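You operate a simulated robot arm through the tools that you are given. There is no shell and no other tool. Be economical: measure what you need, move in short steps, check, and stop when the job is done.

The job below is to be done with a simulated two-armed robot. You get a single attempt, and the scene is never put back.

JOB
Carry the purple cup on the wooden tray to the striped mat.
Fine: the cup stands on the trestle top; first wipe the crumbs off the tray with the orange cloth; put the cloth back; carry the tray in both hands.

It is judged by the outcome, as a careful person would: the job done as asked, and still so three seconds after it is handed in. It fails if anything else is knocked over, pushed out of place, dropped, spilled or broken. Flat cloth is picked up by pressing the open fingertips on it (5 to 10 N) and closing them slowly along it; thin cloth reads only 2 to 8 mm in the jaws.

ROBOT AND FRAMES
Two 7-joint arms with two-finger parallel grippers on one trunk, on a base that drives. Base frame: it is fixed to the floor where the robot stands at the start and does not move with it; the origin is under the middle of the robot, x ahead of it, y to its left, z up. Readings come in m, degrees, newtons and seconds.
The left shoulder is at the start at [0.07, 0.163, 1.17], the right one opposite. With the tool pointing down near the work surface each hand reaches from about 0.38 to 0.88 m from the robot's upright axis, wherever it stands, measured 20 degrees to its own side. Places, roughly: striped mat top [0.5, -0.7, 0.8]. Payload 3.43 kg a hand.
The tool frame of a hand sits at the grasp point between the pads (the TCP): z along the fingers, y along the line on which they close. The tips reach 0.034 m beyond it. Largest opening 0.128 m; finger width 0.024, thickness 0.012; the body of the gripper, 0.048 by 0.13 m, starts 0.096 m behind the TCP.
Orientation is that of the tool frame in the base frame, as [roll, pitch, yaw] about the fixed x, y, z axes, in that order (R = Rz(yaw) Ry(pitch) Rx(roll)). With the fingers straight down and closing along the base's y, the tool's x points along the base's -x, its y along +y and its z along -z.

CONTROLS
- The arms move only by the tool move_arm. It takes "left_series", "right_series" or both (then of equal length, played together; a hand with none holds still); each is a list of rows, each an object (a shift or turn left out is 0, a gripper value left out holds the last) with "jaw": the gripper command, from -1 (fully open) to 1 (shut), values between in proportion; "slide": the shift along the tool's x, y, z in m, a list of three; "rot": the turn, a rotation vector about the tool's x, y, z in degrees, a list of three. In form: [{"jaw": jaw, "slide": [x, y, z], "rot": [ax, ay, az]}, ...]. A call has 1 to 10 rows; each row shifts and turns the commanded pose from where the row before left it, along the tool's axes as they then stand. Rows are played at 5 a second. More than 0.05 m and 8.6 degrees between two rows, or a gripper value outside its range, and nothing of the call is played. A pose out of reach is approached as far as the arm can. The call stops where the force on the tool passes 40 N (or 10 N more than at its start, if that is more) or the arm is blocked; 0.2 s more then pass. The fingers move at their own pace (about 0.153 m/s each) and stop on an object; they squeeze with about 21 N. The grip force told is the motor's: it shows also when the fingers shut on nothing. Time passes only in rows, and 0.2 s behind the last, so rows that do not move let the fingers close. The reply holds the time, the measured pose of the TCP, the force on the tool along the base axes, the opening and the grip force, in the units named above and with some noise.
- Cameras (640 x 400 px; columns grow to the right, rows downward): "scene" is now at [0.1155, -0.0533, 1.3839]; the picture's right is [-0.63, -0.78, 0.00], its down [-0.53, 0.43, -0.73] and it looks along [0.57, -0.46, -0.68] (base axes); focal length 249 px, centre (320, 200). "left" rides on the left gripper at [0.076, 0.011, -0.16] in its tool frame; the picture's right is [-0.15, 0.99, 0.00], its down [-0.88, -0.13, -0.46] and it looks along [-0.45, -0.07, 0.89] (tool axes); focal length 234 px, centre (320, 200). "right" rides on the right gripper at [0.076, -0.011, -0.16] in its tool frame; the picture's right is [0.15, 0.99, 0.00], its down [-0.88, 0.13, -0.46] and it looks along [-0.45, 0.07, 0.89] (tool axes); focal length 234 px, centre (320, 200). There is no depth. A picture from a camera that has moved, and an enlarged one, comes with that camera's place and axes in the base frame and with its lens.
- get_image(camera): a new picture of that camera. It takes no simulated time.
- lift_body(by): slides the trunk up (or, below 0, down) by that many m; the arms and the scene camera ride with it, the base frame stays. It gives what a move gives, with no picture.
- roll_base(legs): drives the robot by 1 to 6 legs, each [ahead, left, turn to the left] in m, m and degrees, along the robot's own axes; the way and the turn of a leg run together, so that a leg with both is an arc; at most 1.5 m and 180 degrees a leg. The arms and the cameras ride along, it lands a little off, and it stops where it bumps. It gives what a move gives.
- head_to(pan, tilt): turns the head with the scene camera to pan (to the left, within 86 degrees either way) and tilt (down, from -29 to 69), counted from straight ahead of the robot. It gives what a move gives.
- close_up(camera, box): a new picture of the part [left, top, right, bottom] of that camera's present view, enlarged. It takes no simulated time.
- finish_job(): hands the job in; it is judged then, once.

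Work in short steps. Places have to be worked out from the pictures, the camera data and where the tool is seen: move nearer, look again, correct. Check each grasp and each placing, and mend what went wrong. You have 120 turns and 92 pictures in all, those below and enlarged ones among them. Open the grippers and draw the arms clear of the work before you hand the job in, unless the task says otherwise; then end with one line.

The tools are called after "Emit:" by a JSON object that holds its "fn" and its "kwargs". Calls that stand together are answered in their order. move_arm: Moves the arms, as the interface text tells. Its arguments: {"type":"object","properties":{"left_series":{"type":"array","items":{"type":"object","properties":{"jaw":{"type":"number"},"slide":{"type":"array","items":{"type":"number"}},"rot":{"type":"array","items":{"type":"number"}}}}},"right_series":{"type":"array","items":{"type":"object","properties":{"jaw":{"type":"number"},"slide":{"type":"array","items":{"type":"number"}},"rot":{"type":"array","items":{"type":"number"}}}}}},"required":[]} The other tools are called the same way: lift_body (by) slides the trunk up or down; roll_base (legs) drives the base; head_to (pan, tilt) turns the head that bears the scene camera; get_image (camera) takes a picture; close_up (camera, box) takes an enlarged picture of a part of a camera's view; finish_job () hands the job in.

At the start:

```text
time: 0.0
left_eef_pos: [0.6221, -0.0959, 1.1333]
left_tool_rot: [-180.0, 0.1, -179.9]
left_ft_force: [-0.1, 0.9, 0.6]
left_width: 0.1281
left_gripper_force: 0.0
right_eef_pos: [0.4227, -0.6183, 1.0687]
right_tool_rot: [180.0, 0.2, -180.0]
right_ft_force: [0.1, -0.8, 0.4]
right_width: 0.1282
right_gripper_force: 0.1
trunk travel left (down, up): [-0.65, 0.29]
robot x, y, heading: [0.0027, 0.0015, 0.1]
head pan, tilt: [-39.1, 43.0]
```

scene: 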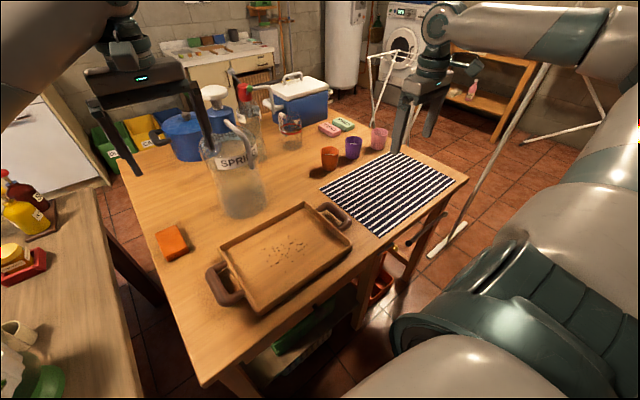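
right: 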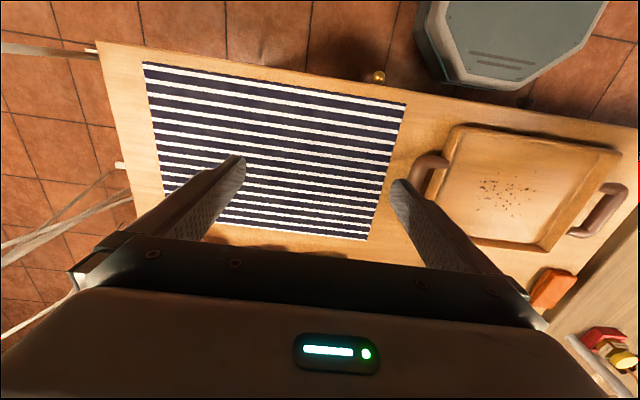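
left: 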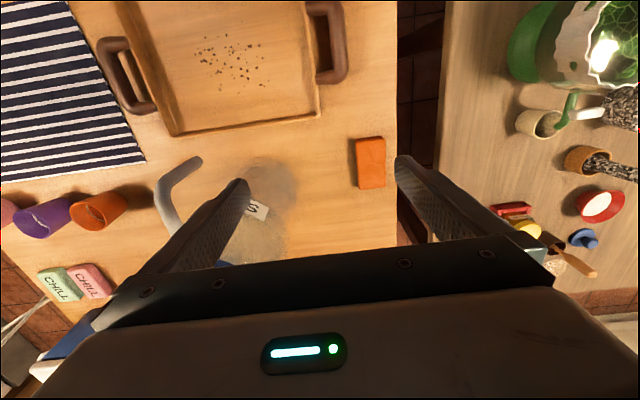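

I place the tray near (0.49,-0.22), the orange cloth near (0.71,0.0), and the purple cup near (0.73,-0.73). I'll look closer at these before moving.

Emit:
{"fn": "close_up", "kwargs": {"camera": "scene", "box": [140, 180, 360, 318]}}

Emit:
{"fn": "close_up", "kwargs": {"camera": "scene", "box": [280, 100, 480, 225]}}

Emit:
{"fn": "close_up", "kwargs": {"camera": "left", "box": [0, 0, 450, 281]}}

```text
2.90 times, centred on (250, 249) of scene
camera zoom: at [0.1155, -0.0533, 1.3839], right [-0.63, -0.78, 0.0], down [-0.53, 0.43, -0.73], along [0.57, -0.46, -0.68], focal length 721 px, centre (523, 58)
```

zoom: 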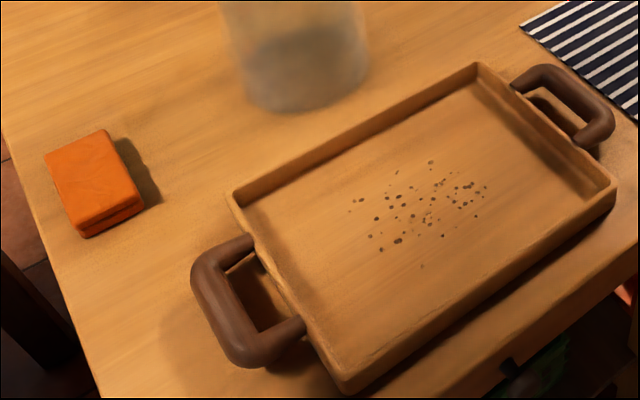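

```text
3.20 times, centred on (380, 162) of scene
camera zoom: at [0.1155, -0.0533, 1.3839], right [-0.63, -0.78, 0.0], down [-0.53, 0.43, -0.73], along [0.57, -0.46, -0.68], focal length 796 px, centre (128, 320)
```

zoom: 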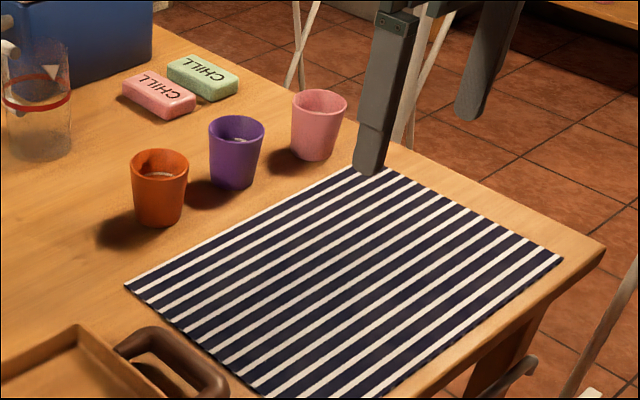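

```text
1.42 times, centred on (225, 140) of left
camera zoom: at [0.5472, -0.0845, 1.2918], right [0.14, 0.99, 0.0], down [0.88, -0.13, 0.46], along [0.45, -0.07, -0.89], focal length 333 px, centre (455, 285)
```

zoom: 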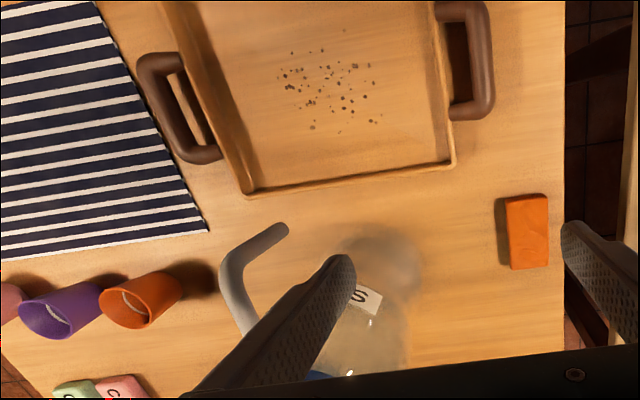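

The cloth is a folded pad about 0.06 (y) by 0.10 (x), at about (0.714,-0.004). I'll bring the left hand above it, moving in y first to stay clear of the jug.

Emit:
{"fn": "move_arm", "kwargs": {"left_series": [{"slide": [0, 0.046, 0]}, {"slide": [0, 0.046, 0]}, {"slide": [-0.045, 0, 0]}, {"slide": [-0.045, 0, 0]}, {"slide": [0, 0, 0.05]}, {"slide": [0, 0, 0.05]}, {"slide": [0, 0, 0.03]}, {}]}}

Emit:
{"fn": "get_image", "kwargs": {"camera": "left"}}

Emit:
{"fn": "get_image", "kwargs": {"camera": "scene"}}

```text
time: 1.8
left_eef_pos: [0.7104, -0.0075, 1.0009]
left_tool_rot: [-179.9, 0.0, 179.9]
left_ft_force: [-0.3, -0.3, 0.4]
left_width: 0.128
left_gripper_force: 0.1
right_eef_pos: [0.4217, -0.6183, 1.0691]
right_tool_rot: [180.0, 0.0, 180.0]
right_ft_force: [0.4, -1.4, 0.0]
right_width: 0.1283
right_gripper_force: 0.1
trunk travel left (down, up): [-0.65, 0.29]
robot x, y, heading: [0.0011, 0.0004, -0.1]
head pan, tilt: [-39.1, 43.0]
```

```text
85 pictures are left
camera left: at [0.6358, 0.0045, 1.1588], right [0.15, 0.99, 0.0], down [0.88, -0.13, 0.46], along [0.45, -0.07, -0.89], focal length 234 px, centre (320, 200)
```

left: 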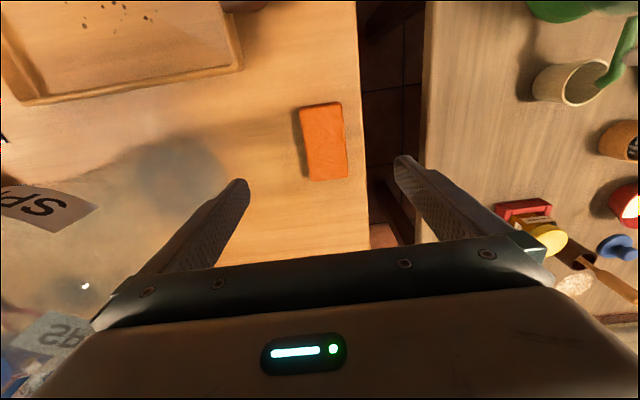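

```text
84 pictures are left
camera scene: at [0.1153, -0.0531, 1.3839], right [-0.63, -0.78, 0.0], down [-0.53, 0.43, -0.73], along [0.57, -0.46, -0.68], focal length 249 px, centre (320, 200)
```

scene: 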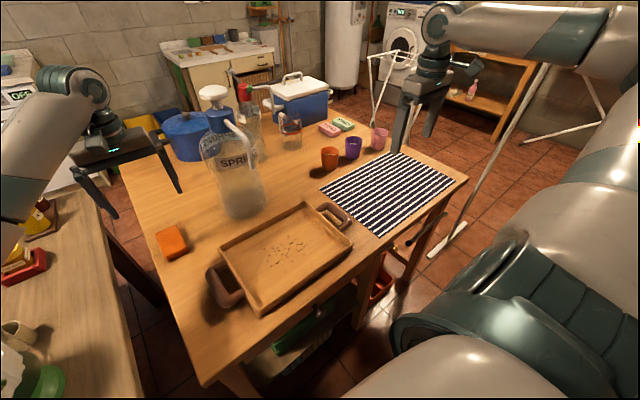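

The pad's centre works out at (0.718,-0.003). I'll descend over it and check the contact force.

Emit:
{"fn": "move_arm", "kwargs": {"left_series": [{"slide": [-0.007, 0.004, 0.04]}, {"slide": [0, 0, 0.05]}, {"slide": [0, 0, 0.04]}, {"slide": [0, 0, 0.015]}, {"slide": [0, 0, 0.01]}, {}]}}

Emit:
{"fn": "get_image", "kwargs": {"camera": "left"}}

Emit:
{"fn": "close_up", "kwargs": {"camera": "scene", "box": [100, 180, 260, 280]}}

```text
time: 3.2
left_eef_pos: [0.7198, 0.0001, 0.848]
left_tool_rot: [179.9, 0.0, -179.9]
left_ft_force: [0.0, -0.4, 0.1]
left_width: 0.1281
left_gripper_force: 0.2
right_eef_pos: [0.4231, -0.6193, 1.0691]
right_tool_rot: [179.9, -0.1, 180.0]
right_ft_force: [0.6, -0.2, -0.2]
right_width: 0.1282
right_gripper_force: 0.0
trunk travel left (down, up): [-0.65, 0.29]
robot x, y, heading: [0.0002, 0.0013, 0.1]
head pan, tilt: [-39.1, 43.0]
```

```text
83 pictures are left
camera left: at [0.6448, 0.0105, 1.006], right [0.14, 0.99, 0.0], down [0.88, -0.13, 0.46], along [0.45, -0.07, -0.89], focal length 234 px, centre (320, 200)
```

left: 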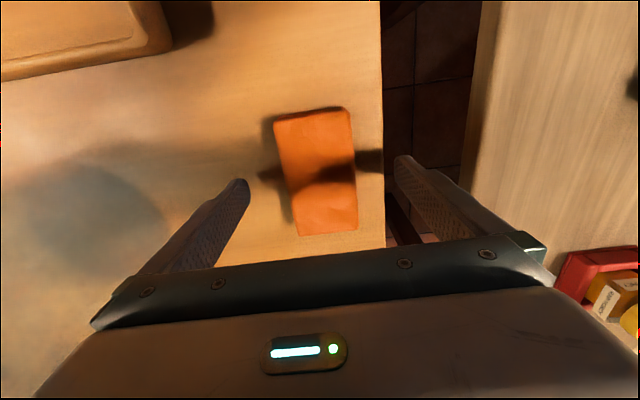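

```text
4.00 times, centred on (180, 230) of scene
camera zoom: at [0.1154, -0.0532, 1.3839], right [-0.63, -0.78, 0.0], down [-0.53, 0.43, -0.73], along [0.57, -0.46, -0.68], focal length 995 px, centre (880, 80)
```

zoom: 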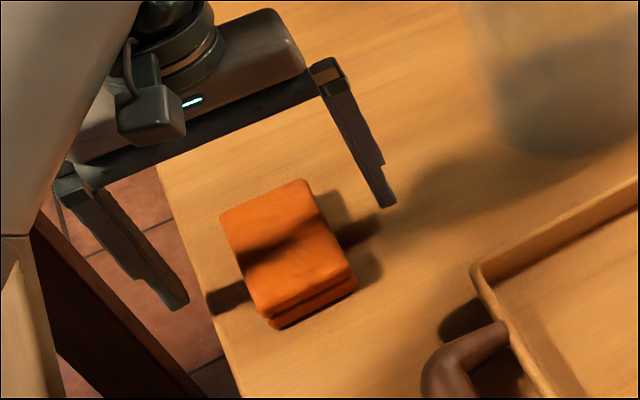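

The fingers straddle the pad and nothing touches yet. I'll correct slightly, go 8 mm lower and close.

Emit:
{"fn": "move_arm", "kwargs": {"left_series": [{"slide": [0.006, -0.004, 0.004]}, {"slide": [0, 0, 0.004]}, {"jaw": 0.0}, {"jaw": 0.3}, {"jaw": 1}, {}, {}]}}

Emit:
{"fn": "close_up", "kwargs": {"camera": "scene", "box": [100, 180, 260, 280]}}

```text
time: 4.8
left_eef_pos: [0.713, -0.0047, 0.84]
left_tool_rot: [-180.0, -0.1, -179.9]
left_ft_force: [0.3, -1.0, -0.3]
left_width: 0.0587
left_gripper_force: 20.9
right_eef_pos: [0.4226, -0.6189, 1.0698]
right_tool_rot: [-180.0, 0.0, -180.0]
right_ft_force: [-0.7, 0.2, 0.0]
right_width: 0.1281
right_gripper_force: 0.0
trunk travel left (down, up): [-0.65, 0.29]
robot x, y, heading: [0.0005, -0.001, -0.1]
head pan, tilt: [-39.1, 43.0]
```

```text
4.00 times, centred on (180, 230) of scene
camera zoom: at [0.1155, -0.0533, 1.3839], right [-0.63, -0.78, 0.0], down [-0.53, 0.43, -0.73], along [0.57, -0.46, -0.68], focal length 995 px, centre (880, 80)
```

zoom: 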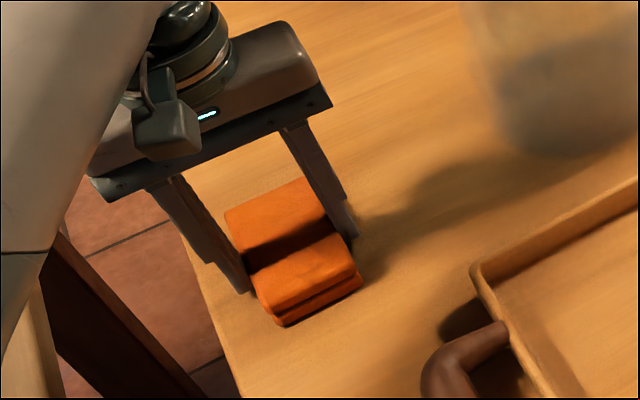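

The pad is gripped at 59 mm wide with 21 N, at grip pose (0.713,-0.005,0.840). I'll lift it, go back in x away from the jug, then move over the left part of the tray.

Emit:
{"fn": "move_arm", "kwargs": {"left_series": [{"slide": [0, 0, -0.02]}, {"slide": [0, 0, -0.045]}, {"slide": [0, 0, -0.045]}, {"slide": [0.045, 0, 0]}, {"slide": [0.045, 0, 0]}, {"slide": [0.045, -0.04, 0]}, {"slide": [0.045, -0.05, 0]}, {"slide": [0.043, -0.05, 0]}, {"slide": [0, -0.005, 0.03]}, {}]}}

Emit:
{"fn": "get_image", "kwargs": {"camera": "scene"}}

Emit:
{"fn": "get_image", "kwargs": {"camera": "left"}}

```text
refused: row 6 steps farther than a row can; nothing moved
```

```text
80 pictures are left
camera scene: at [0.1155, -0.0533, 1.3839], right [-0.63, -0.78, 0.0], down [-0.53, 0.43, -0.73], along [0.57, -0.46, -0.68], focal length 249 px, centre (320, 200)
```

scene: 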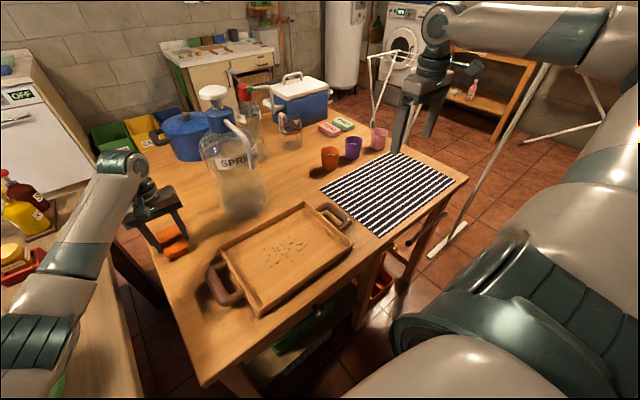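

```text
79 pictures are left
camera left: at [0.6387, 0.0075, 0.9981], right [0.15, 0.99, 0.0], down [0.88, -0.13, 0.46], along [0.45, -0.07, -0.89], focal length 234 px, centre (320, 200)
```

left: 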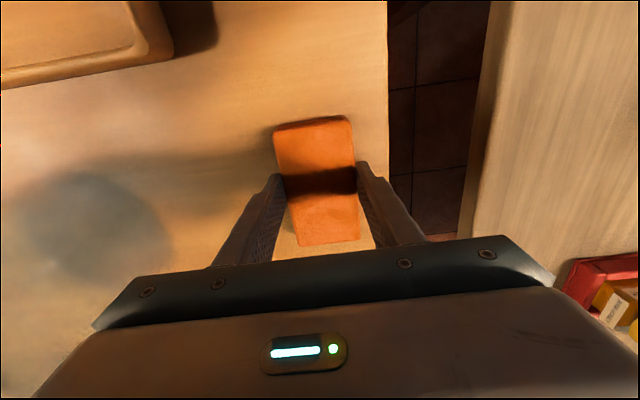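

The limit applies to the whole step length, so I'll use shorter rows for the same path.

Emit:
{"fn": "move_arm", "kwargs": {"left_series": [{"slide": [0, 0, -0.02]}, {"slide": [0, 0, -0.045]}, {"slide": [0, 0, -0.045]}, {"slide": [0.045, 0, 0]}, {"slide": [0.045, 0, 0]}, {"slide": [0.045, 0, 0]}, {"slide": [0.035, -0.033, 0]}, {"slide": [0.035, -0.035, 0]}, {"slide": [0.018, -0.045, 0]}, {"slide": [0, -0.035, 0]}]}}

Emit:
{"fn": "get_image", "kwargs": {"camera": "left"}}

```text
time: 7.0
left_eef_pos: [0.4873, -0.1558, 0.9508]
left_tool_rot: [179.9, -0.1, -179.9]
left_ft_force: [0.4, -0.1, -0.6]
left_width: 0.0588
left_gripper_force: 20.7
right_eef_pos: [0.4229, -0.6194, 1.068]
right_tool_rot: [180.0, 0.1, 179.9]
right_ft_force: [1.1, 0.1, -0.2]
right_width: 0.128
right_gripper_force: 0.1
trunk travel left (down, up): [-0.65, 0.29]
robot x, y, heading: [-0.0021, -0.001, 0.2]
head pan, tilt: [-39.1, 43.0]
```

```text
78 pictures are left
camera left: at [0.4133, -0.1441, 1.1089], right [0.14, 0.99, 0.0], down [0.88, -0.13, 0.46], along [0.45, -0.06, -0.89], focal length 234 px, centre (320, 200)
```

left: 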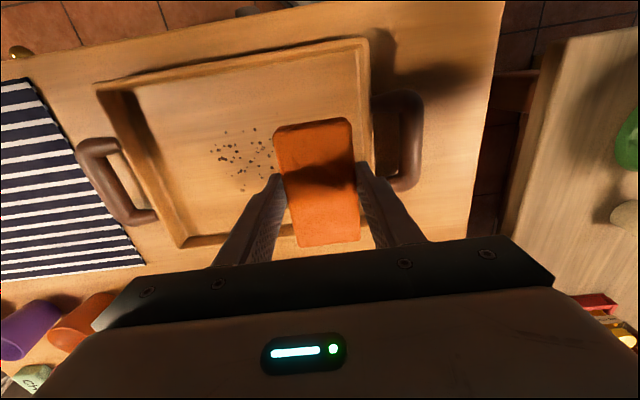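

The pad is held over the left part of the tray. I'll shift 1 cm right and descend slowly to feel for the tray floor.

Emit:
{"fn": "move_arm", "kwargs": {"left_series": [{"slide": [0, -0.01, 0.04]}, {"slide": [0, 0, 0.04]}, {"slide": [0, 0, 0.01]}, {"slide": [0, 0, 0.004]}, {}]}}

Emit:
{"fn": "close_up", "kwargs": {"camera": "scene", "box": [180, 180, 372, 300]}}

```text
time: 8.2
left_eef_pos: [0.49, -0.1626, 0.8547]
left_tool_rot: [180.0, 0.0, -179.9]
left_ft_force: [0.0, 0.3, -1.1]
left_width: 0.0589
left_gripper_force: 21.1
right_eef_pos: [0.4222, -0.6184, 1.0689]
right_tool_rot: [180.0, 0.0, -179.9]
right_ft_force: [-0.2, 0.1, 0.2]
right_width: 0.1281
right_gripper_force: 0.1
trunk travel left (down, up): [-0.65, 0.29]
robot x, y, heading: [0.0018, 0.0028, 0.1]
head pan, tilt: [-39.1, 43.0]
```

```text
3.33 times, centred on (276, 240) of scene
camera zoom: at [0.1154, -0.0531, 1.3839], right [-0.63, -0.78, 0.0], down [-0.53, 0.43, -0.73], along [0.57, -0.46, -0.68], focal length 830 px, centre (467, 67)
```

zoom: 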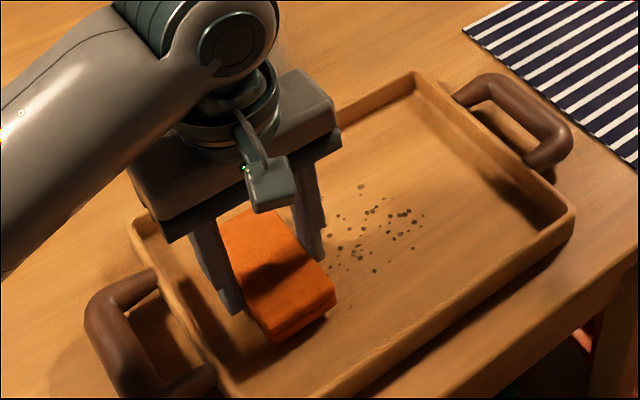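

The pad is near the floor but not yet in contact. I'll go down in 2 mm steps.

Emit:
{"fn": "move_arm", "kwargs": {"left_series": [{"slide": [0, 0, 0.002]}, {"slide": [0, 0, 0.002]}, {"slide": [0, 0, 0.001]}, {}]}}

```text
time: 9.2
left_eef_pos: [0.4904, -0.1619, 0.853]
left_tool_rot: [-179.9, 0.0, -179.8]
left_ft_force: [-0.8, 0.1, -0.2]
left_width: 0.0588
left_gripper_force: 20.7
right_eef_pos: [0.4223, -0.6183, 1.0692]
right_tool_rot: [-179.9, 0.0, -180.0]
right_ft_force: [0.5, 0.3, 0.5]
right_width: 0.1279
right_gripper_force: 0.0
trunk travel left (down, up): [-0.65, 0.29]
robot x, y, heading: [0.0018, -0.0027, -0.2]
head pan, tilt: [-39.1, 43.0]
```

Emit:
{"fn": "move_arm", "kwargs": {"left_series": [{"slide": [0, 0, 0.002]}, {"slide": [0, 0, 0.002]}, {}]}}

```text
time: 10.0
left_eef_pos: [0.4899, -0.1615, 0.8467]
left_tool_rot: [179.9, 0.0, -179.9]
left_ft_force: [-0.6, -0.6, -0.4]
left_width: 0.0589
left_gripper_force: 20.9
right_eef_pos: [0.4217, -0.619, 1.0688]
right_tool_rot: [180.0, 0.0, -179.9]
right_ft_force: [-0.2, 0.2, 0.4]
right_width: 0.128
right_gripper_force: 0.0
trunk travel left (down, up): [-0.65, 0.29]
robot x, y, heading: [-0.0019, -0.001, -0.2]
head pan, tilt: [-39.1, 43.0]
```

No contact yet, so I'll continue down in small steps.

Emit:
{"fn": "move_arm", "kwargs": {"left_series": [{"slide": [0, 0, 0.001]}, {"slide": [0, 0, 0.001]}, {}]}}

```text
time: 10.8
left_eef_pos: [0.4897, -0.1626, 0.8454]
left_tool_rot: [-179.9, 0.0, -179.9]
left_ft_force: [-1.1, -0.3, 14.6]
left_width: 0.0589
left_gripper_force: 21.2
right_eef_pos: [0.4215, -0.6181, 1.0699]
right_tool_rot: [180.0, 0.1, 180.0]
right_ft_force: [-0.2, 0.3, 0.1]
right_width: 0.128
right_gripper_force: 0.0
trunk travel left (down, up): [-0.65, 0.29]
robot x, y, heading: [-0.0027, 0.0002, 0.0]
head pan, tilt: [-39.1, 43.0]
```

There is contact at 14.6 N. I'll ease up half a millimetre and begin a slow stroke toward the right.

Emit:
{"fn": "move_arm", "kwargs": {"left_series": [{"slide": [0, 0, -0.0006]}, {"slide": [0, -0.015, 0]}, {"slide": [0, -0.015, 0]}, {}]}}

Emit:
{"fn": "close_up", "kwargs": {"camera": "scene", "box": [180, 180, 372, 300]}}

```text
time: 11.8
left_eef_pos: [0.4913, -0.1904, 0.8466]
left_tool_rot: [179.9, -0.1, -180.0]
left_ft_force: [-0.7, 1.1, 5.5]
left_width: 0.0586
left_gripper_force: 21.2
right_eef_pos: [0.4208, -0.618, 1.0694]
right_tool_rot: [-180.0, 0.1, 180.0]
right_ft_force: [0.6, 0.6, 1.1]
right_width: 0.128
right_gripper_force: 0.1
trunk travel left (down, up): [-0.65, 0.29]
robot x, y, heading: [-0.0012, -0.0003, -0.1]
head pan, tilt: [-39.1, 43.0]
```

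```text
3.33 times, centred on (276, 240) of scene
camera zoom: at [0.1151, -0.0526, 1.3838], right [-0.63, -0.78, 0.0], down [-0.53, 0.43, -0.73], along [0.57, -0.46, -0.68], focal length 830 px, centre (467, 67)
```

zoom: 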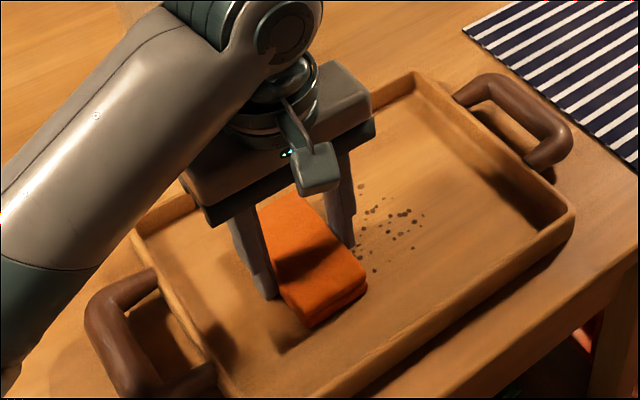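

The normal force is 5.5 N, lateral force is small and the tray has not moved. I'll continue the stroke to y≈-0.325.

Emit:
{"fn": "move_arm", "kwargs": {"left_series": [{"slide": [0, -0.015, 0]}, {"slide": [0, -0.015, 0]}, {"slide": [0, -0.015, 0]}, {"slide": [0, -0.015, 0]}, {"slide": [0, -0.015, 0]}, {"slide": [0, -0.015, 0]}, {"slide": [0, -0.015, 0]}, {"slide": [0, -0.015, 0]}, {"slide": [0, -0.015, 0]}, {}]}}

Emit:
{"fn": "get_image", "kwargs": {"camera": "scene"}}

```text
time: 14.0
left_eef_pos: [0.4898, -0.2956, 0.8459]
left_tool_rot: [-180.0, 0.0, -179.9]
left_ft_force: [-1.0, 0.7, -0.1]
left_width: 0.0587
left_gripper_force: 20.8
left hand out of reach, approached as far as the arm can: row 8, 9
right_eef_pos: [0.4214, -0.6195, 1.07]
right_tool_rot: [-179.9, 0.0, -180.0]
right_ft_force: [0.0, -0.7, 0.5]
right_width: 0.1279
right_gripper_force: 0.1
trunk travel left (down, up): [-0.65, 0.29]
robot x, y, heading: [-0.0039, 0.0016, 0.0]
head pan, tilt: [-39.1, 43.0]
```

```text
75 pictures are left
camera scene: at [0.1155, -0.0532, 1.3839], right [-0.63, -0.78, 0.0], down [-0.53, 0.43, -0.73], along [0.57, -0.46, -0.68], focal length 249 px, centre (320, 200)
```

scene: 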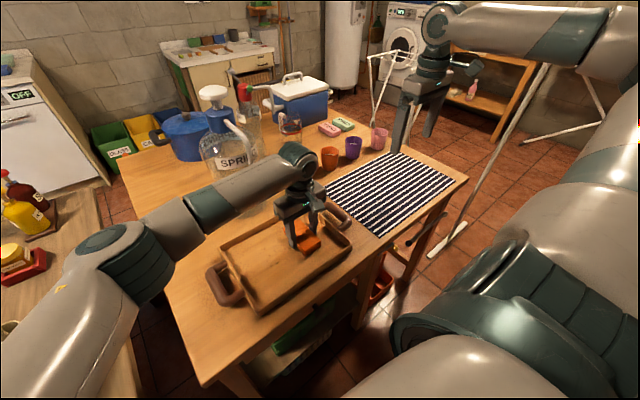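

The hand hit its reach limit near y=-0.296 and the force dropped to zero. I'll check which crumbs remain.

Emit:
{"fn": "close_up", "kwargs": {"camera": "scene", "box": [200, 190, 360, 290]}}

Emit:
{"fn": "get_image", "kwargs": {"camera": "left"}}

```text
4.00 times, centred on (280, 240) of scene
camera zoom: at [0.1155, -0.0532, 1.3839], right [-0.63, -0.78, 0.0], down [-0.53, 0.43, -0.73], along [0.57, -0.46, -0.68], focal length 995 px, centre (480, 40)
```

zoom: 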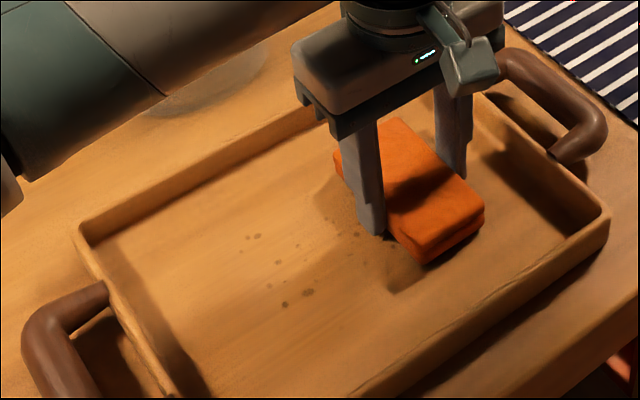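

```text
73 pictures are left
camera left: at [0.4154, -0.2847, 1.0049], right [0.14, 0.99, 0.0], down [0.88, -0.13, 0.46], along [0.45, -0.07, -0.89], focal length 234 px, centre (320, 200)
```

left: 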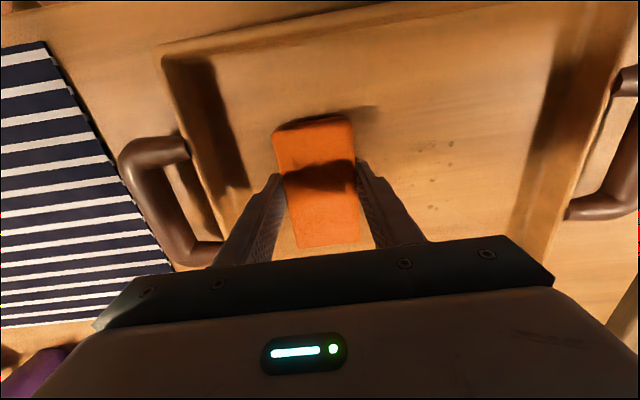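

The crumbs fade with each pass, but some remain. I'll press about 1 mm more and stroke back left.

Emit:
{"fn": "move_arm", "kwargs": {"left_series": [{"slide": [0, 0.015, 0.0006]}, {"slide": [0, 0.015, 0.0004]}, {}]}}

```text
time: 14.8
left_eef_pos: [0.491, -0.2657, 0.8461]
left_tool_rot: [180.0, 0.0, 180.0]
left_ft_force: [-0.4, 0.3, 0.0]
left_width: 0.0589
left_gripper_force: 21.2
right_eef_pos: [0.4227, -0.6199, 1.0684]
right_tool_rot: [179.9, 0.0, -180.0]
right_ft_force: [-0.1, 0.3, 0.2]
right_width: 0.128
right_gripper_force: 0.0
trunk travel left (down, up): [-0.65, 0.29]
robot x, y, heading: [-0.0029, 0.0009, 0.0]
head pan, tilt: [-39.1, 43.0]
```

Emit:
{"fn": "move_arm", "kwargs": {"left_series": [{"slide": [0, 0, 0.0008]}, {}]}}

```text
time: 15.4
left_eef_pos: [0.4908, -0.2649, 0.8461]
left_tool_rot: [179.9, 0.0, -180.0]
left_ft_force: [-0.1, -0.2, -0.7]
left_width: 0.0586
left_gripper_force: 20.9
right_eef_pos: [0.4222, -0.6181, 1.0682]
right_tool_rot: [180.0, -0.1, -180.0]
right_ft_force: [0.1, -0.3, 0.2]
right_width: 0.1281
right_gripper_force: 0.0
trunk travel left (down, up): [-0.65, 0.29]
robot x, y, heading: [0.002, 0.0011, 0.1]
head pan, tilt: [-39.1, 43.0]
```

Emit:
{"fn": "move_arm", "kwargs": {"left_series": [{"slide": [0, 0, 0.0008]}, {}, {}]}}

```text
time: 16.2
left_eef_pos: [0.4893, -0.2647, 0.8454]
left_tool_rot: [179.9, 0.1, -180.0]
left_ft_force: [0.0, -0.3, -0.1]
left_width: 0.0586
left_gripper_force: 21.1
right_eef_pos: [0.423, -0.6192, 1.0685]
right_tool_rot: [-180.0, 0.0, -180.0]
right_ft_force: [-0.6, 0.2, -0.3]
right_width: 0.128
right_gripper_force: 0.1
trunk travel left (down, up): [-0.65, 0.29]
robot x, y, heading: [0.002, 0.0015, 0.0]
head pan, tilt: [-39.1, 43.0]
```

Emit:
{"fn": "move_arm", "kwargs": {"left_series": [{"slide": [0, 0, 0.0008]}, {}, {"slide": [0, 0, 0.0007]}, {}]}}

```text
time: 17.2
left_eef_pos: [0.4911, -0.2649, 0.8437]
left_tool_rot: [-179.9, 0.1, -179.9]
left_ft_force: [1.3, -0.6, 4.9]
left_width: 0.0589
left_gripper_force: 21.2
right_eef_pos: [0.4229, -0.6194, 1.0708]
right_tool_rot: [-180.0, 0.1, 180.0]
right_ft_force: [0.1, 0.1, -1.1]
right_width: 0.1279
right_gripper_force: 0.1
trunk travel left (down, up): [-0.65, 0.29]
robot x, y, heading: [-0.0029, 0.0011, -0.0]
head pan, tilt: [-39.1, 43.0]
```

Contact is at 4.9 N now. I'll stroke left across the crumb area.

Emit:
{"fn": "move_arm", "kwargs": {"left_series": [{"slide": [0, 0.014, 0]}, {"slide": [0, 0.014, 0]}, {"slide": [0, 0.014, 0]}, {"slide": [0, 0.014, 0]}, {"slide": [0, 0.014, 0]}, {"slide": [0, 0.014, 0]}, {"slide": [0, 0.014, 0]}, {}]}}

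Emit:
{"fn": "close_up", "kwargs": {"camera": "scene", "box": [200, 190, 360, 290]}}

```text
time: 19.0
left_eef_pos: [0.4913, -0.1662, 0.8439]
left_tool_rot: [179.9, -0.1, -179.9]
left_ft_force: [0.1, -3.1, 9.1]
left_width: 0.0589
left_gripper_force: 20.7
right_eef_pos: [0.4219, -0.6193, 1.0699]
right_tool_rot: [-180.0, 0.0, -179.9]
right_ft_force: [-0.1, -0.2, -0.1]
right_width: 0.1279
right_gripper_force: 0.1
trunk travel left (down, up): [-0.65, 0.29]
robot x, y, heading: [-0.0007, 0.0003, -0.1]
head pan, tilt: [-39.1, 43.0]
```

```text
4.00 times, centred on (280, 240) of scene
camera zoom: at [0.1146, -0.0535, 1.384], right [-0.63, -0.78, 0.0], down [-0.53, 0.43, -0.73], along [0.57, -0.46, -0.68], focal length 995 px, centre (480, 40)
```

zoom: 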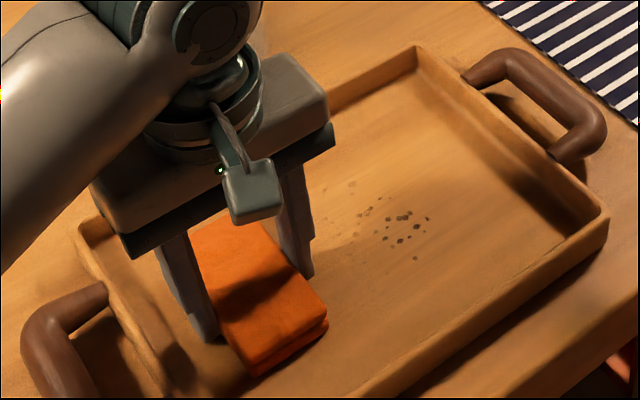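

Crumbs remain on the right, where contact was light. I'll lift the hand, drive the base 0.15 m to the right for better reach, and redo the wipe.

Emit:
{"fn": "move_arm", "kwargs": {"left_series": [{"slide": [0, 0, -0.03]}, {"slide": [0, 0, -0.04]}, {"slide": [0, 0, -0.03]}]}}

Emit:
{"fn": "roll_base", "kwargs": {"legs": [[0, -0.15, 0]]}}

Emit:
{"fn": "get_image", "kwargs": {"camera": "scene"}}

Emit:
{"fn": "get_image", "kwargs": {"camera": "left"}}

```text
time: 19.8
left_eef_pos: [0.4897, -0.1642, 0.9428]
left_tool_rot: [180.0, -0.1, -179.9]
left_ft_force: [-0.4, 0.7, -1.1]
left_width: 0.0586
left_gripper_force: 20.9
right_eef_pos: [0.4225, -0.6196, 1.0695]
right_tool_rot: [179.9, 0.0, -179.9]
right_ft_force: [0.0, 0.0, 0.6]
right_width: 0.1279
right_gripper_force: 0.0
trunk travel left (down, up): [-0.65, 0.29]
robot x, y, heading: [0.0002, 0.0033, -0.2]
head pan, tilt: [-39.1, 43.0]
```

```text
time: 21.2
left_eef_pos: [0.4897, -0.3182, 0.9429]
left_tool_rot: [180.0, 0.0, -179.7]
left_ft_force: [-0.5, -0.6, -1.3]
left_width: 0.0587
left_gripper_force: 21.3
right_eef_pos: [0.4245, -0.7714, 1.0697]
right_tool_rot: [180.0, 0.0, -179.9]
right_ft_force: [-0.4, 0.5, -0.5]
right_width: 0.1281
right_gripper_force: 0.1
trunk travel left (down, up): [-0.65, 0.29]
robot x, y, heading: [-0.0015, -0.16, 0.2]
head pan, tilt: [-39.1, 43.0]
```

```text
71 pictures are left
camera scene: at [0.1157, -0.2074, 1.384], right [-0.63, -0.78, 0.0], down [-0.53, 0.43, -0.73], along [0.57, -0.46, -0.68], focal length 249 px, centre (320, 200)
```

scene: 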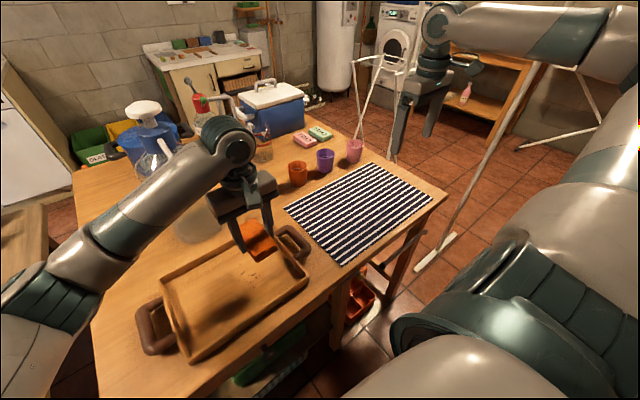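

```text
70 pictures are left
camera left: at [0.4151, -0.3075, 1.1002], right [0.14, 0.99, 0.0], down [0.88, -0.13, 0.46], along [0.45, -0.06, -0.89], focal length 234 px, centre (320, 200)
```

left: 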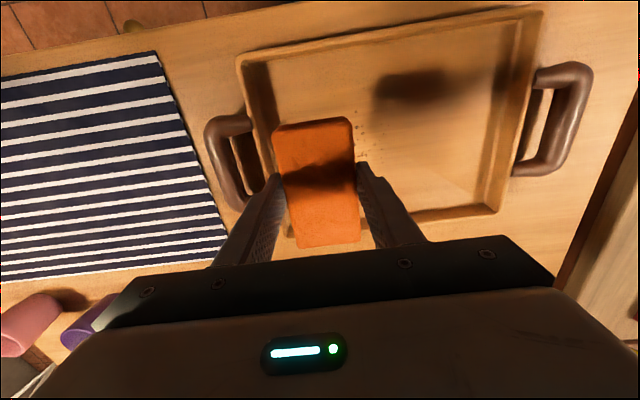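

The base moved right 0.16 m and the hand is now over the right part of the tray. I'll descend there, with a small shift left for wall clearance.

Emit:
{"fn": "move_arm", "kwargs": {"left_series": [{"slide": [0.004, 0.006, 0.04]}, {"slide": [0, 0, 0.04]}, {"slide": [0, 0, 0.012]}, {"slide": [0, 0, 0.004]}, {"slide": [0, 0, 0.002]}, {}]}}

```text
time: 22.6
left_eef_pos: [0.4872, -0.3115, 0.8424]
left_tool_rot: [179.9, 0.0, -179.7]
left_ft_force: [0.5, 0.3, 0.5]
left_width: 0.0589
left_gripper_force: 21.5
right_eef_pos: [0.4254, -0.7716, 1.0694]
right_tool_rot: [-180.0, 0.0, -179.8]
right_ft_force: [-1.4, 0.0, 0.4]
right_width: 0.128
right_gripper_force: 0.0
trunk travel left (down, up): [-0.65, 0.29]
robot x, y, heading: [0.0004, -0.1577, 0.2]
head pan, tilt: [-39.1, 43.0]
```

Emit:
{"fn": "move_arm", "kwargs": {"left_series": [{"slide": [0, 0, 0.0007]}, {}]}}

Emit:
{"fn": "move_arm", "kwargs": {"left_series": [{"slide": [0, 0, 0.0007]}, {}]}}

```text
time: 23.2
left_eef_pos: [0.4875, -0.3122, 0.8438]
left_tool_rot: [-180.0, 0.0, -179.7]
left_ft_force: [1.0, 1.4, 5.1]
left_width: 0.0588
left_gripper_force: 21.1
right_eef_pos: [0.423, -0.7717, 1.0687]
right_tool_rot: [180.0, 0.0, -179.9]
right_ft_force: [-0.2, 0.1, 0.4]
right_width: 0.128
right_gripper_force: 0.1
trunk travel left (down, up): [-0.65, 0.29]
robot x, y, heading: [-0.0016, -0.1535, 0.2]
head pan, tilt: [-39.1, 43.0]
```

```text
time: 23.8
left_eef_pos: [0.487, -0.3114, 0.8437]
left_tool_rot: [-180.0, 0.1, -179.7]
left_ft_force: [2.0, 0.9, 10.0]
left_width: 0.0588
left_gripper_force: 21.4
right_eef_pos: [0.4232, -0.7703, 1.0687]
right_tool_rot: [-179.9, 0.0, -179.8]
right_ft_force: [-0.4, 0.4, 0.2]
right_width: 0.128
right_gripper_force: 0.1
trunk travel left (down, up): [-0.65, 0.29]
robot x, y, heading: [0.0029, -0.1526, 0.1]
head pan, tilt: [-39.1, 43.0]
```

There is contact at 10 N. I'll stroke left across the whole crumb area.

Emit:
{"fn": "move_arm", "kwargs": {"left_series": [{"slide": [0, 0.016, 0]}, {"slide": [0, 0.016, 0]}, {"slide": [0, 0.016, 0]}, {"slide": [0, 0.016, 0]}, {"slide": [0, 0.016, 0]}, {"slide": [0, 0.016, 0]}, {"slide": [0, 0.016, 0]}, {"slide": [0, 0.016, 0]}, {"slide": [0, 0.014, 0]}, {}]}}

Emit:
{"fn": "get_image", "kwargs": {"camera": "left"}}

```text
time: 26.0
left_eef_pos: [0.4844, -0.1709, 0.8434]
left_tool_rot: [-180.0, 0.1, -179.9]
left_ft_force: [0.7, -5.4, 18.3]
left_width: 0.0588
left_gripper_force: 21.0
right_eef_pos: [0.4219, -0.773, 1.0701]
right_tool_rot: [-180.0, 0.1, -179.8]
right_ft_force: [0.7, -0.8, 0.7]
right_width: 0.1281
right_gripper_force: 0.1
trunk travel left (down, up): [-0.65, 0.29]
robot x, y, heading: [0.0003, -0.1522, 0.2]
head pan, tilt: [-39.1, 43.0]
```

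```text
69 pictures are left
camera left: at [0.4086, -0.1601, 1.0013], right [0.14, 0.99, 0.0], down [0.88, -0.13, 0.46], along [0.45, -0.06, -0.89], focal length 234 px, centre (320, 200)
```

left: 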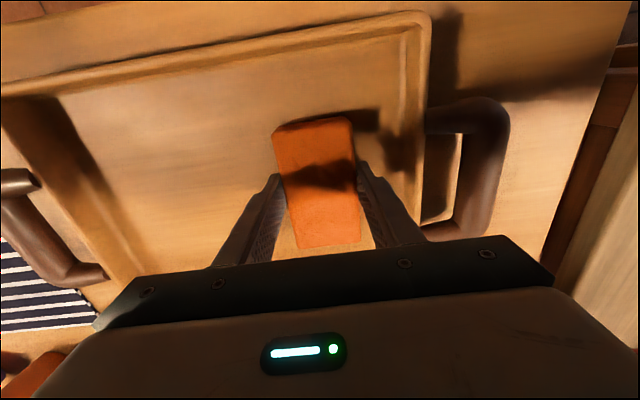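

The crumbs in view look gone, but force rose to 18 N. I'll ease off, lift, and inspect the tray.

Emit:
{"fn": "move_arm", "kwargs": {"left_series": [{"slide": [0, 0, -0.03]}, {"slide": [0, 0, -0.04]}, {"slide": [0, 0, -0.04]}]}}

Emit:
{"fn": "head_to", "kwargs": {"pan": -10, "tilt": 55}}

Emit:
{"fn": "get_image", "kwargs": {"camera": "scene"}}

```text
time: 26.8
left_eef_pos: [0.4842, -0.1702, 0.9545]
left_tool_rot: [179.9, -0.1, -179.7]
left_ft_force: [-0.1, -0.6, 0.1]
left_width: 0.0589
left_gripper_force: 21.0
right_eef_pos: [0.4252, -0.7722, 1.0698]
right_tool_rot: [179.9, 0.0, -179.8]
right_ft_force: [0.4, 0.0, 0.0]
right_width: 0.1282
right_gripper_force: 0.0
trunk travel left (down, up): [-0.65, 0.29]
robot x, y, heading: [-0.0006, -0.1531, 0.4]
head pan, tilt: [-39.1, 43.0]
```

```text
time: 27.7
left_eef_pos: [0.4842, -0.1716, 0.9542]
left_tool_rot: [-179.9, 0.0, -179.7]
left_ft_force: [-0.5, 0.2, -0.5]
left_width: 0.0588
left_gripper_force: 21.2
right_eef_pos: [0.4252, -0.7716, 1.068]
right_tool_rot: [180.0, -0.1, -179.7]
right_ft_force: [0.0, -0.1, -0.4]
right_width: 0.1279
right_gripper_force: 0.0
trunk travel left (down, up): [-0.65, 0.29]
robot x, y, heading: [-0.0009, -0.1573, 0.4]
head pan, tilt: [-10.0, 55.0]
```

```text
68 pictures are left
camera scene: at [0.1223, -0.1681, 1.3676], right [-0.17, -0.99, 0.0], down [-0.81, 0.14, -0.57], along [0.57, -0.1, -0.82], focal length 249 px, centre (320, 200)
```

scene: 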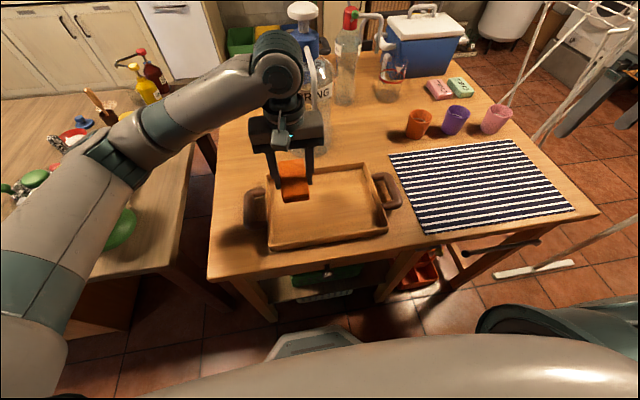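

Emit:
{"fn": "close_up", "kwargs": {"camera": "scene", "box": [250, 150, 410, 250]}}

```text
4.00 times, centred on (330, 200) of scene
camera zoom: at [0.1223, -0.1681, 1.3676], right [-0.17, -0.99, 0.0], down [-0.81, 0.14, -0.57], along [0.57, -0.1, -0.82], focal length 995 px, centre (280, 200)
```

zoom: 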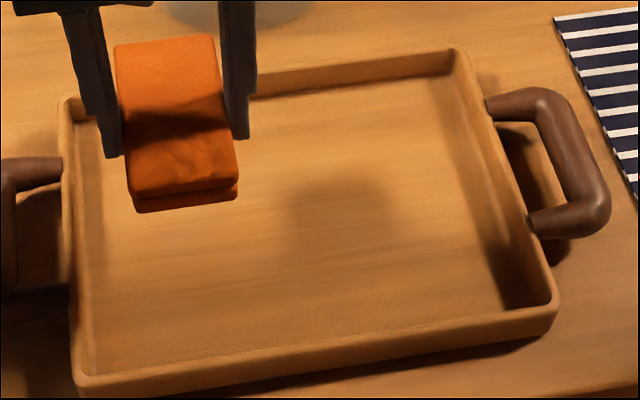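

The tray looks clean. I'll return the cloth to its place at (0.713,-0.005), moving in y first and then forward.

Emit:
{"fn": "move_arm", "kwargs": {"left_series": [{"slide": [0, 0.045, 0]}, {"slide": [0, 0.045, 0]}, {"slide": [0, 0.045, 0]}, {"slide": [-0.023, 0.031, 0]}, {"slide": [-0.045, 0, 0]}, {"slide": [-0.045, 0, 0]}, {"slide": [-0.045, 0, 0]}, {"slide": [-0.045, 0, 0]}, {"slide": [-0.025, 0, 0]}, {}]}}

Emit:
{"fn": "get_image", "kwargs": {"camera": "scene"}}

```text
time: 29.9
left_eef_pos: [0.7133, -0.0027, 0.9517]
left_tool_rot: [179.9, 0.1, -179.7]
left_ft_force: [-0.4, -0.5, -0.6]
left_width: 0.0588
left_gripper_force: 21.0
right_eef_pos: [0.4254, -0.771, 1.069]
right_tool_rot: [180.0, 0.0, -179.7]
right_ft_force: [0.5, 0.0, 0.3]
right_width: 0.128
right_gripper_force: 0.2
trunk travel left (down, up): [-0.65, 0.29]
robot x, y, heading: [-0.0002, -0.1579, 0.2]
head pan, tilt: [-10.0, 55.0]
```

```text
66 pictures are left
camera scene: at [0.1222, -0.1678, 1.3676], right [-0.17, -0.99, 0.0], down [-0.81, 0.14, -0.57], along [0.57, -0.1, -0.82], focal length 249 px, centre (320, 200)
```

scene: 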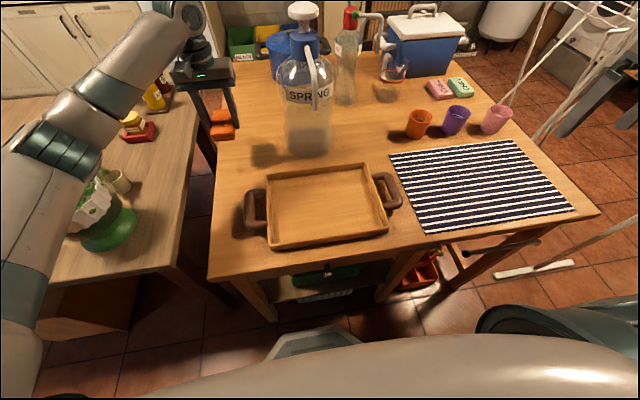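

The whole tray is visible now. I'll zoom in for leftover crumbs before releasing the cloth.

Emit:
{"fn": "close_up", "kwargs": {"camera": "scene", "box": [240, 150, 410, 256]}}

```text
3.76 times, centred on (325, 203) of scene
camera zoom: at [0.1222, -0.1678, 1.3676], right [-0.17, -0.99, 0.0], down [-0.81, 0.14, -0.57], along [0.57, -0.1, -0.82], focal length 937 px, centre (301, 189)
```

zoom: 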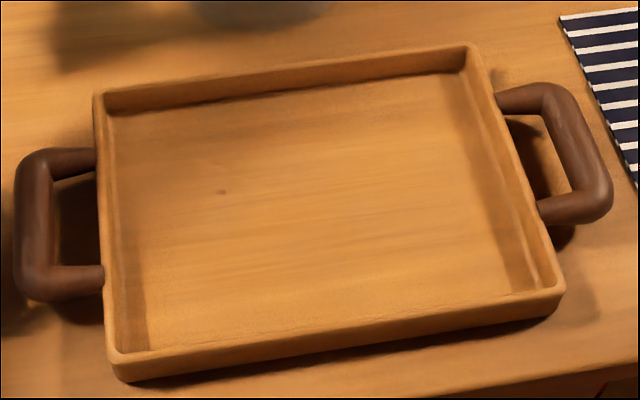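

One faint crumb remains near (0.519,-0.18). I'll go back and wipe that spot again.

Emit:
{"fn": "move_arm", "kwargs": {"left_series": [{"slide": [0.045, 0, 0]}, {"slide": [0.045, 0, 0]}, {"slide": [0.045, 0, 0]}, {"slide": [0.045, 0, 0]}, {"slide": [0.018, -0.03, 0]}, {"slide": [0, -0.045, 0]}, {"slide": [0, -0.045, 0]}, {"slide": [0, -0.034, 0]}, {}]}}

Emit:
{"fn": "move_arm", "kwargs": {"left_series": [{"slide": [0, 0, 0.045]}, {"slide": [0, 0, 0.045]}, {"slide": [0, 0, 0.012]}, {"slide": [0, 0, 0.004]}, {}]}}

```text
time: 31.9
left_eef_pos: [0.5164, -0.16, 0.9564]
left_tool_rot: [180.0, 0.0, -179.5]
left_ft_force: [-0.3, 0.1, 0.7]
left_width: 0.0586
left_gripper_force: 21.7
right_eef_pos: [0.4238, -0.7711, 1.0702]
right_tool_rot: [179.9, 0.0, -179.8]
right_ft_force: [0.2, -0.1, 0.2]
right_width: 0.1281
right_gripper_force: 0.1
trunk travel left (down, up): [-0.65, 0.29]
robot x, y, heading: [0.0009, -0.152, 0.1]
head pan, tilt: [-10.0, 55.0]
```

```text
time: 33.1
left_eef_pos: [0.516, -0.1585, 0.8459]
left_tool_rot: [180.0, 0.0, -179.7]
left_ft_force: [-0.1, 0.0, -0.4]
left_width: 0.0591
left_gripper_force: 21.8
right_eef_pos: [0.4251, -0.7716, 1.069]
right_tool_rot: [-180.0, 0.0, -179.8]
right_ft_force: [0.1, 0.0, -0.1]
right_width: 0.1279
right_gripper_force: 0.0
trunk travel left (down, up): [-0.65, 0.29]
robot x, y, heading: [0.0027, -0.1551, 0.2]
head pan, tilt: [-10.0, 55.0]
```

Emit:
{"fn": "move_arm", "kwargs": {"left_series": [{"slide": [0, 0, 0.001]}, {"slide": [0, 0, 0.0007]}, {}]}}

```text
time: 33.9
left_eef_pos: [0.5157, -0.1571, 0.8444]
left_tool_rot: [179.9, 0.0, -179.6]
left_ft_force: [0.1, -0.1, -0.8]
left_width: 0.0588
left_gripper_force: 20.8
right_eef_pos: [0.4251, -0.7718, 1.0686]
right_tool_rot: [-180.0, 0.0, -179.9]
right_ft_force: [-0.4, -0.5, -1.2]
right_width: 0.1282
right_gripper_force: 0.1
trunk travel left (down, up): [-0.65, 0.29]
robot x, y, heading: [-0.0031, -0.1486, 0.5]
head pan, tilt: [-10.0, 55.0]
```

Emit:
{"fn": "move_arm", "kwargs": {"left_series": [{"slide": [0, 0, 0.0007]}, {}]}}

Emit:
{"fn": "move_arm", "kwargs": {"left_series": [{"slide": [0, 0, 0.0006]}, {}]}}

```text
time: 34.5
left_eef_pos: [0.5151, -0.1589, 0.8437]
left_tool_rot: [-180.0, 0.0, -179.6]
left_ft_force: [0.9, -0.2, -0.4]
left_width: 0.0589
left_gripper_force: 20.8
right_eef_pos: [0.4233, -0.7718, 1.0687]
right_tool_rot: [-179.9, 0.0, -179.8]
right_ft_force: [-0.7, -0.2, 0.5]
right_width: 0.128
right_gripper_force: 0.1
trunk travel left (down, up): [-0.65, 0.29]
robot x, y, heading: [-0.0024, -0.1552, 0.5]
head pan, tilt: [-10.0, 55.0]
```

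```text
time: 35.1
left_eef_pos: [0.5149, -0.1597, 0.8427]
left_tool_rot: [179.9, 0.0, -179.7]
left_ft_force: [0.8, 0.1, 1.4]
left_width: 0.0588
left_gripper_force: 21.5
right_eef_pos: [0.4248, -0.7721, 1.0687]
right_tool_rot: [180.0, 0.0, -179.7]
right_ft_force: [0.0, 1.9, 0.2]
right_width: 0.1281
right_gripper_force: 0.1
trunk travel left (down, up): [-0.65, 0.29]
robot x, y, heading: [0.002, -0.1532, 0.3]
head pan, tilt: [-10.0, 55.0]
```

Contact is just starting. I'll press a little more and stroke right and back over the crumb.

Emit:
{"fn": "move_arm", "kwargs": {"left_series": [{"slide": [0, 0, 0.0006]}, {"slide": [0, -0.015, 0.0002]}, {"slide": [0, -0.015, 0.0002]}, {"slide": [0, -0.015, 0.0002]}, {"slide": [0, -0.015, 0]}, {"slide": [0, -0.015, 0]}, {}]}}

Emit:
{"fn": "move_arm", "kwargs": {"left_series": [{"slide": [0, 0.015, 0.0]}, {"slide": [0, 0.015, 0.0]}, {"slide": [0, 0.015, 0.0]}, {"slide": [0, 0.015, 0]}, {"slide": [0, 0.015, 0]}, {}]}}

```text
time: 36.7
left_eef_pos: [0.5144, -0.2324, 0.8413]
left_tool_rot: [-179.8, 0.0, -179.7]
left_ft_force: [-0.8, 7.2, 19.7]
left_width: 0.0588
left_gripper_force: 21.0
right_eef_pos: [0.4242, -0.7708, 1.0701]
right_tool_rot: [-180.0, 0.0, -179.8]
right_ft_force: [-0.6, 0.0, -0.7]
right_width: 0.1279
right_gripper_force: 0.1
trunk travel left (down, up): [-0.65, 0.29]
robot x, y, heading: [0.0015, -0.1502, 0.3]
head pan, tilt: [-10.0, 55.0]
```

```text
time: 38.1
left_eef_pos: [0.5149, -0.1575, 0.8426]
left_tool_rot: [180.0, 0.1, -179.7]
left_ft_force: [-0.3, -0.8, 6.7]
left_width: 0.0588
left_gripper_force: 20.6
right_eef_pos: [0.4245, -0.7724, 1.0698]
right_tool_rot: [-179.9, 0.0, -179.8]
right_ft_force: [-0.5, 0.0, 0.2]
right_width: 0.1279
right_gripper_force: 0.0
trunk travel left (down, up): [-0.65, 0.29]
robot x, y, heading: [0.0015, -0.1529, 0.3]
head pan, tilt: [-10.0, 55.0]
```

That was a good wipe in both directions. I'll lift and carry the cloth back, then check the tray.

Emit:
{"fn": "move_arm", "kwargs": {"left_series": [{"slide": [0, 0, -0.03]}, {"slide": [0, 0, -0.04]}, {"slide": [0, 0, -0.04]}, {"slide": [0, 0.045, 0]}, {"slide": [0, 0.045, 0]}, {"slide": [0, 0.045, 0]}, {"slide": [-0.03, 0.02, 0]}, {"slide": [-0.045, 0, 0]}, {"slide": [-0.045, 0, 0]}, {"slide": [-0.045, 0, 0]}]}}

Emit:
{"fn": "move_arm", "kwargs": {"left_series": [{"slide": [-0.032, 0, 0]}, {}]}}

Emit:
{"fn": "close_up", "kwargs": {"camera": "scene", "box": [240, 150, 410, 256]}}

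Emit:
{"fn": "get_image", "kwargs": {"camera": "left"}}

```text
time: 40.3
left_eef_pos: [0.6793, -0.0039, 0.9557]
left_tool_rot: [-180.0, -0.1, -179.7]
left_ft_force: [-0.1, 0.3, -0.3]
left_width: 0.0586
left_gripper_force: 20.8
right_eef_pos: [0.4249, -0.7719, 1.0685]
right_tool_rot: [179.9, -0.1, -179.8]
right_ft_force: [0.1, 0.1, 0.7]
right_width: 0.128
right_gripper_force: 0.0
trunk travel left (down, up): [-0.65, 0.29]
robot x, y, heading: [-0.0011, -0.156, 0.2]
head pan, tilt: [-10.0, 55.0]
```

```text
time: 40.9
left_eef_pos: [0.712, -0.0004, 0.955]
left_tool_rot: [179.9, 0.0, -179.8]
left_ft_force: [-0.3, -0.1, 0.1]
left_width: 0.0587
left_gripper_force: 21.2
right_eef_pos: [0.424, -0.7709, 1.0699]
right_tool_rot: [180.0, 0.0, -179.7]
right_ft_force: [0.8, 0.6, -0.5]
right_width: 0.1282
right_gripper_force: 0.0
trunk travel left (down, up): [-0.65, 0.29]
robot x, y, heading: [0.0023, -0.1565, 0.3]
head pan, tilt: [-10.0, 55.0]
```

```text
3.76 times, centred on (325, 203) of scene
camera zoom: at [0.1218, -0.1675, 1.3676], right [-0.17, -0.99, 0.0], down [-0.81, 0.14, -0.57], along [0.57, -0.1, -0.82], focal length 937 px, centre (301, 189)
```

zoom: 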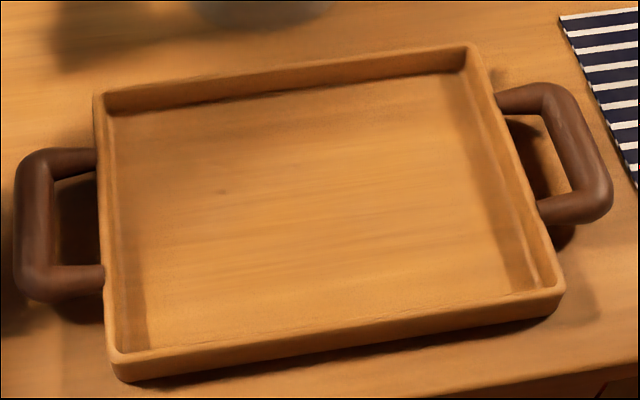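

```text
63 pictures are left
camera left: at [0.6372, 0.0096, 1.1138], right [0.14, 0.99, 0.0], down [0.88, -0.13, 0.46], along [0.45, -0.06, -0.89], focal length 234 px, centre (320, 200)
```

left: 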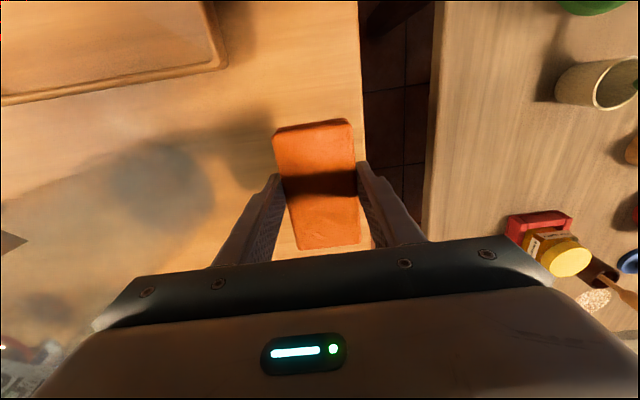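

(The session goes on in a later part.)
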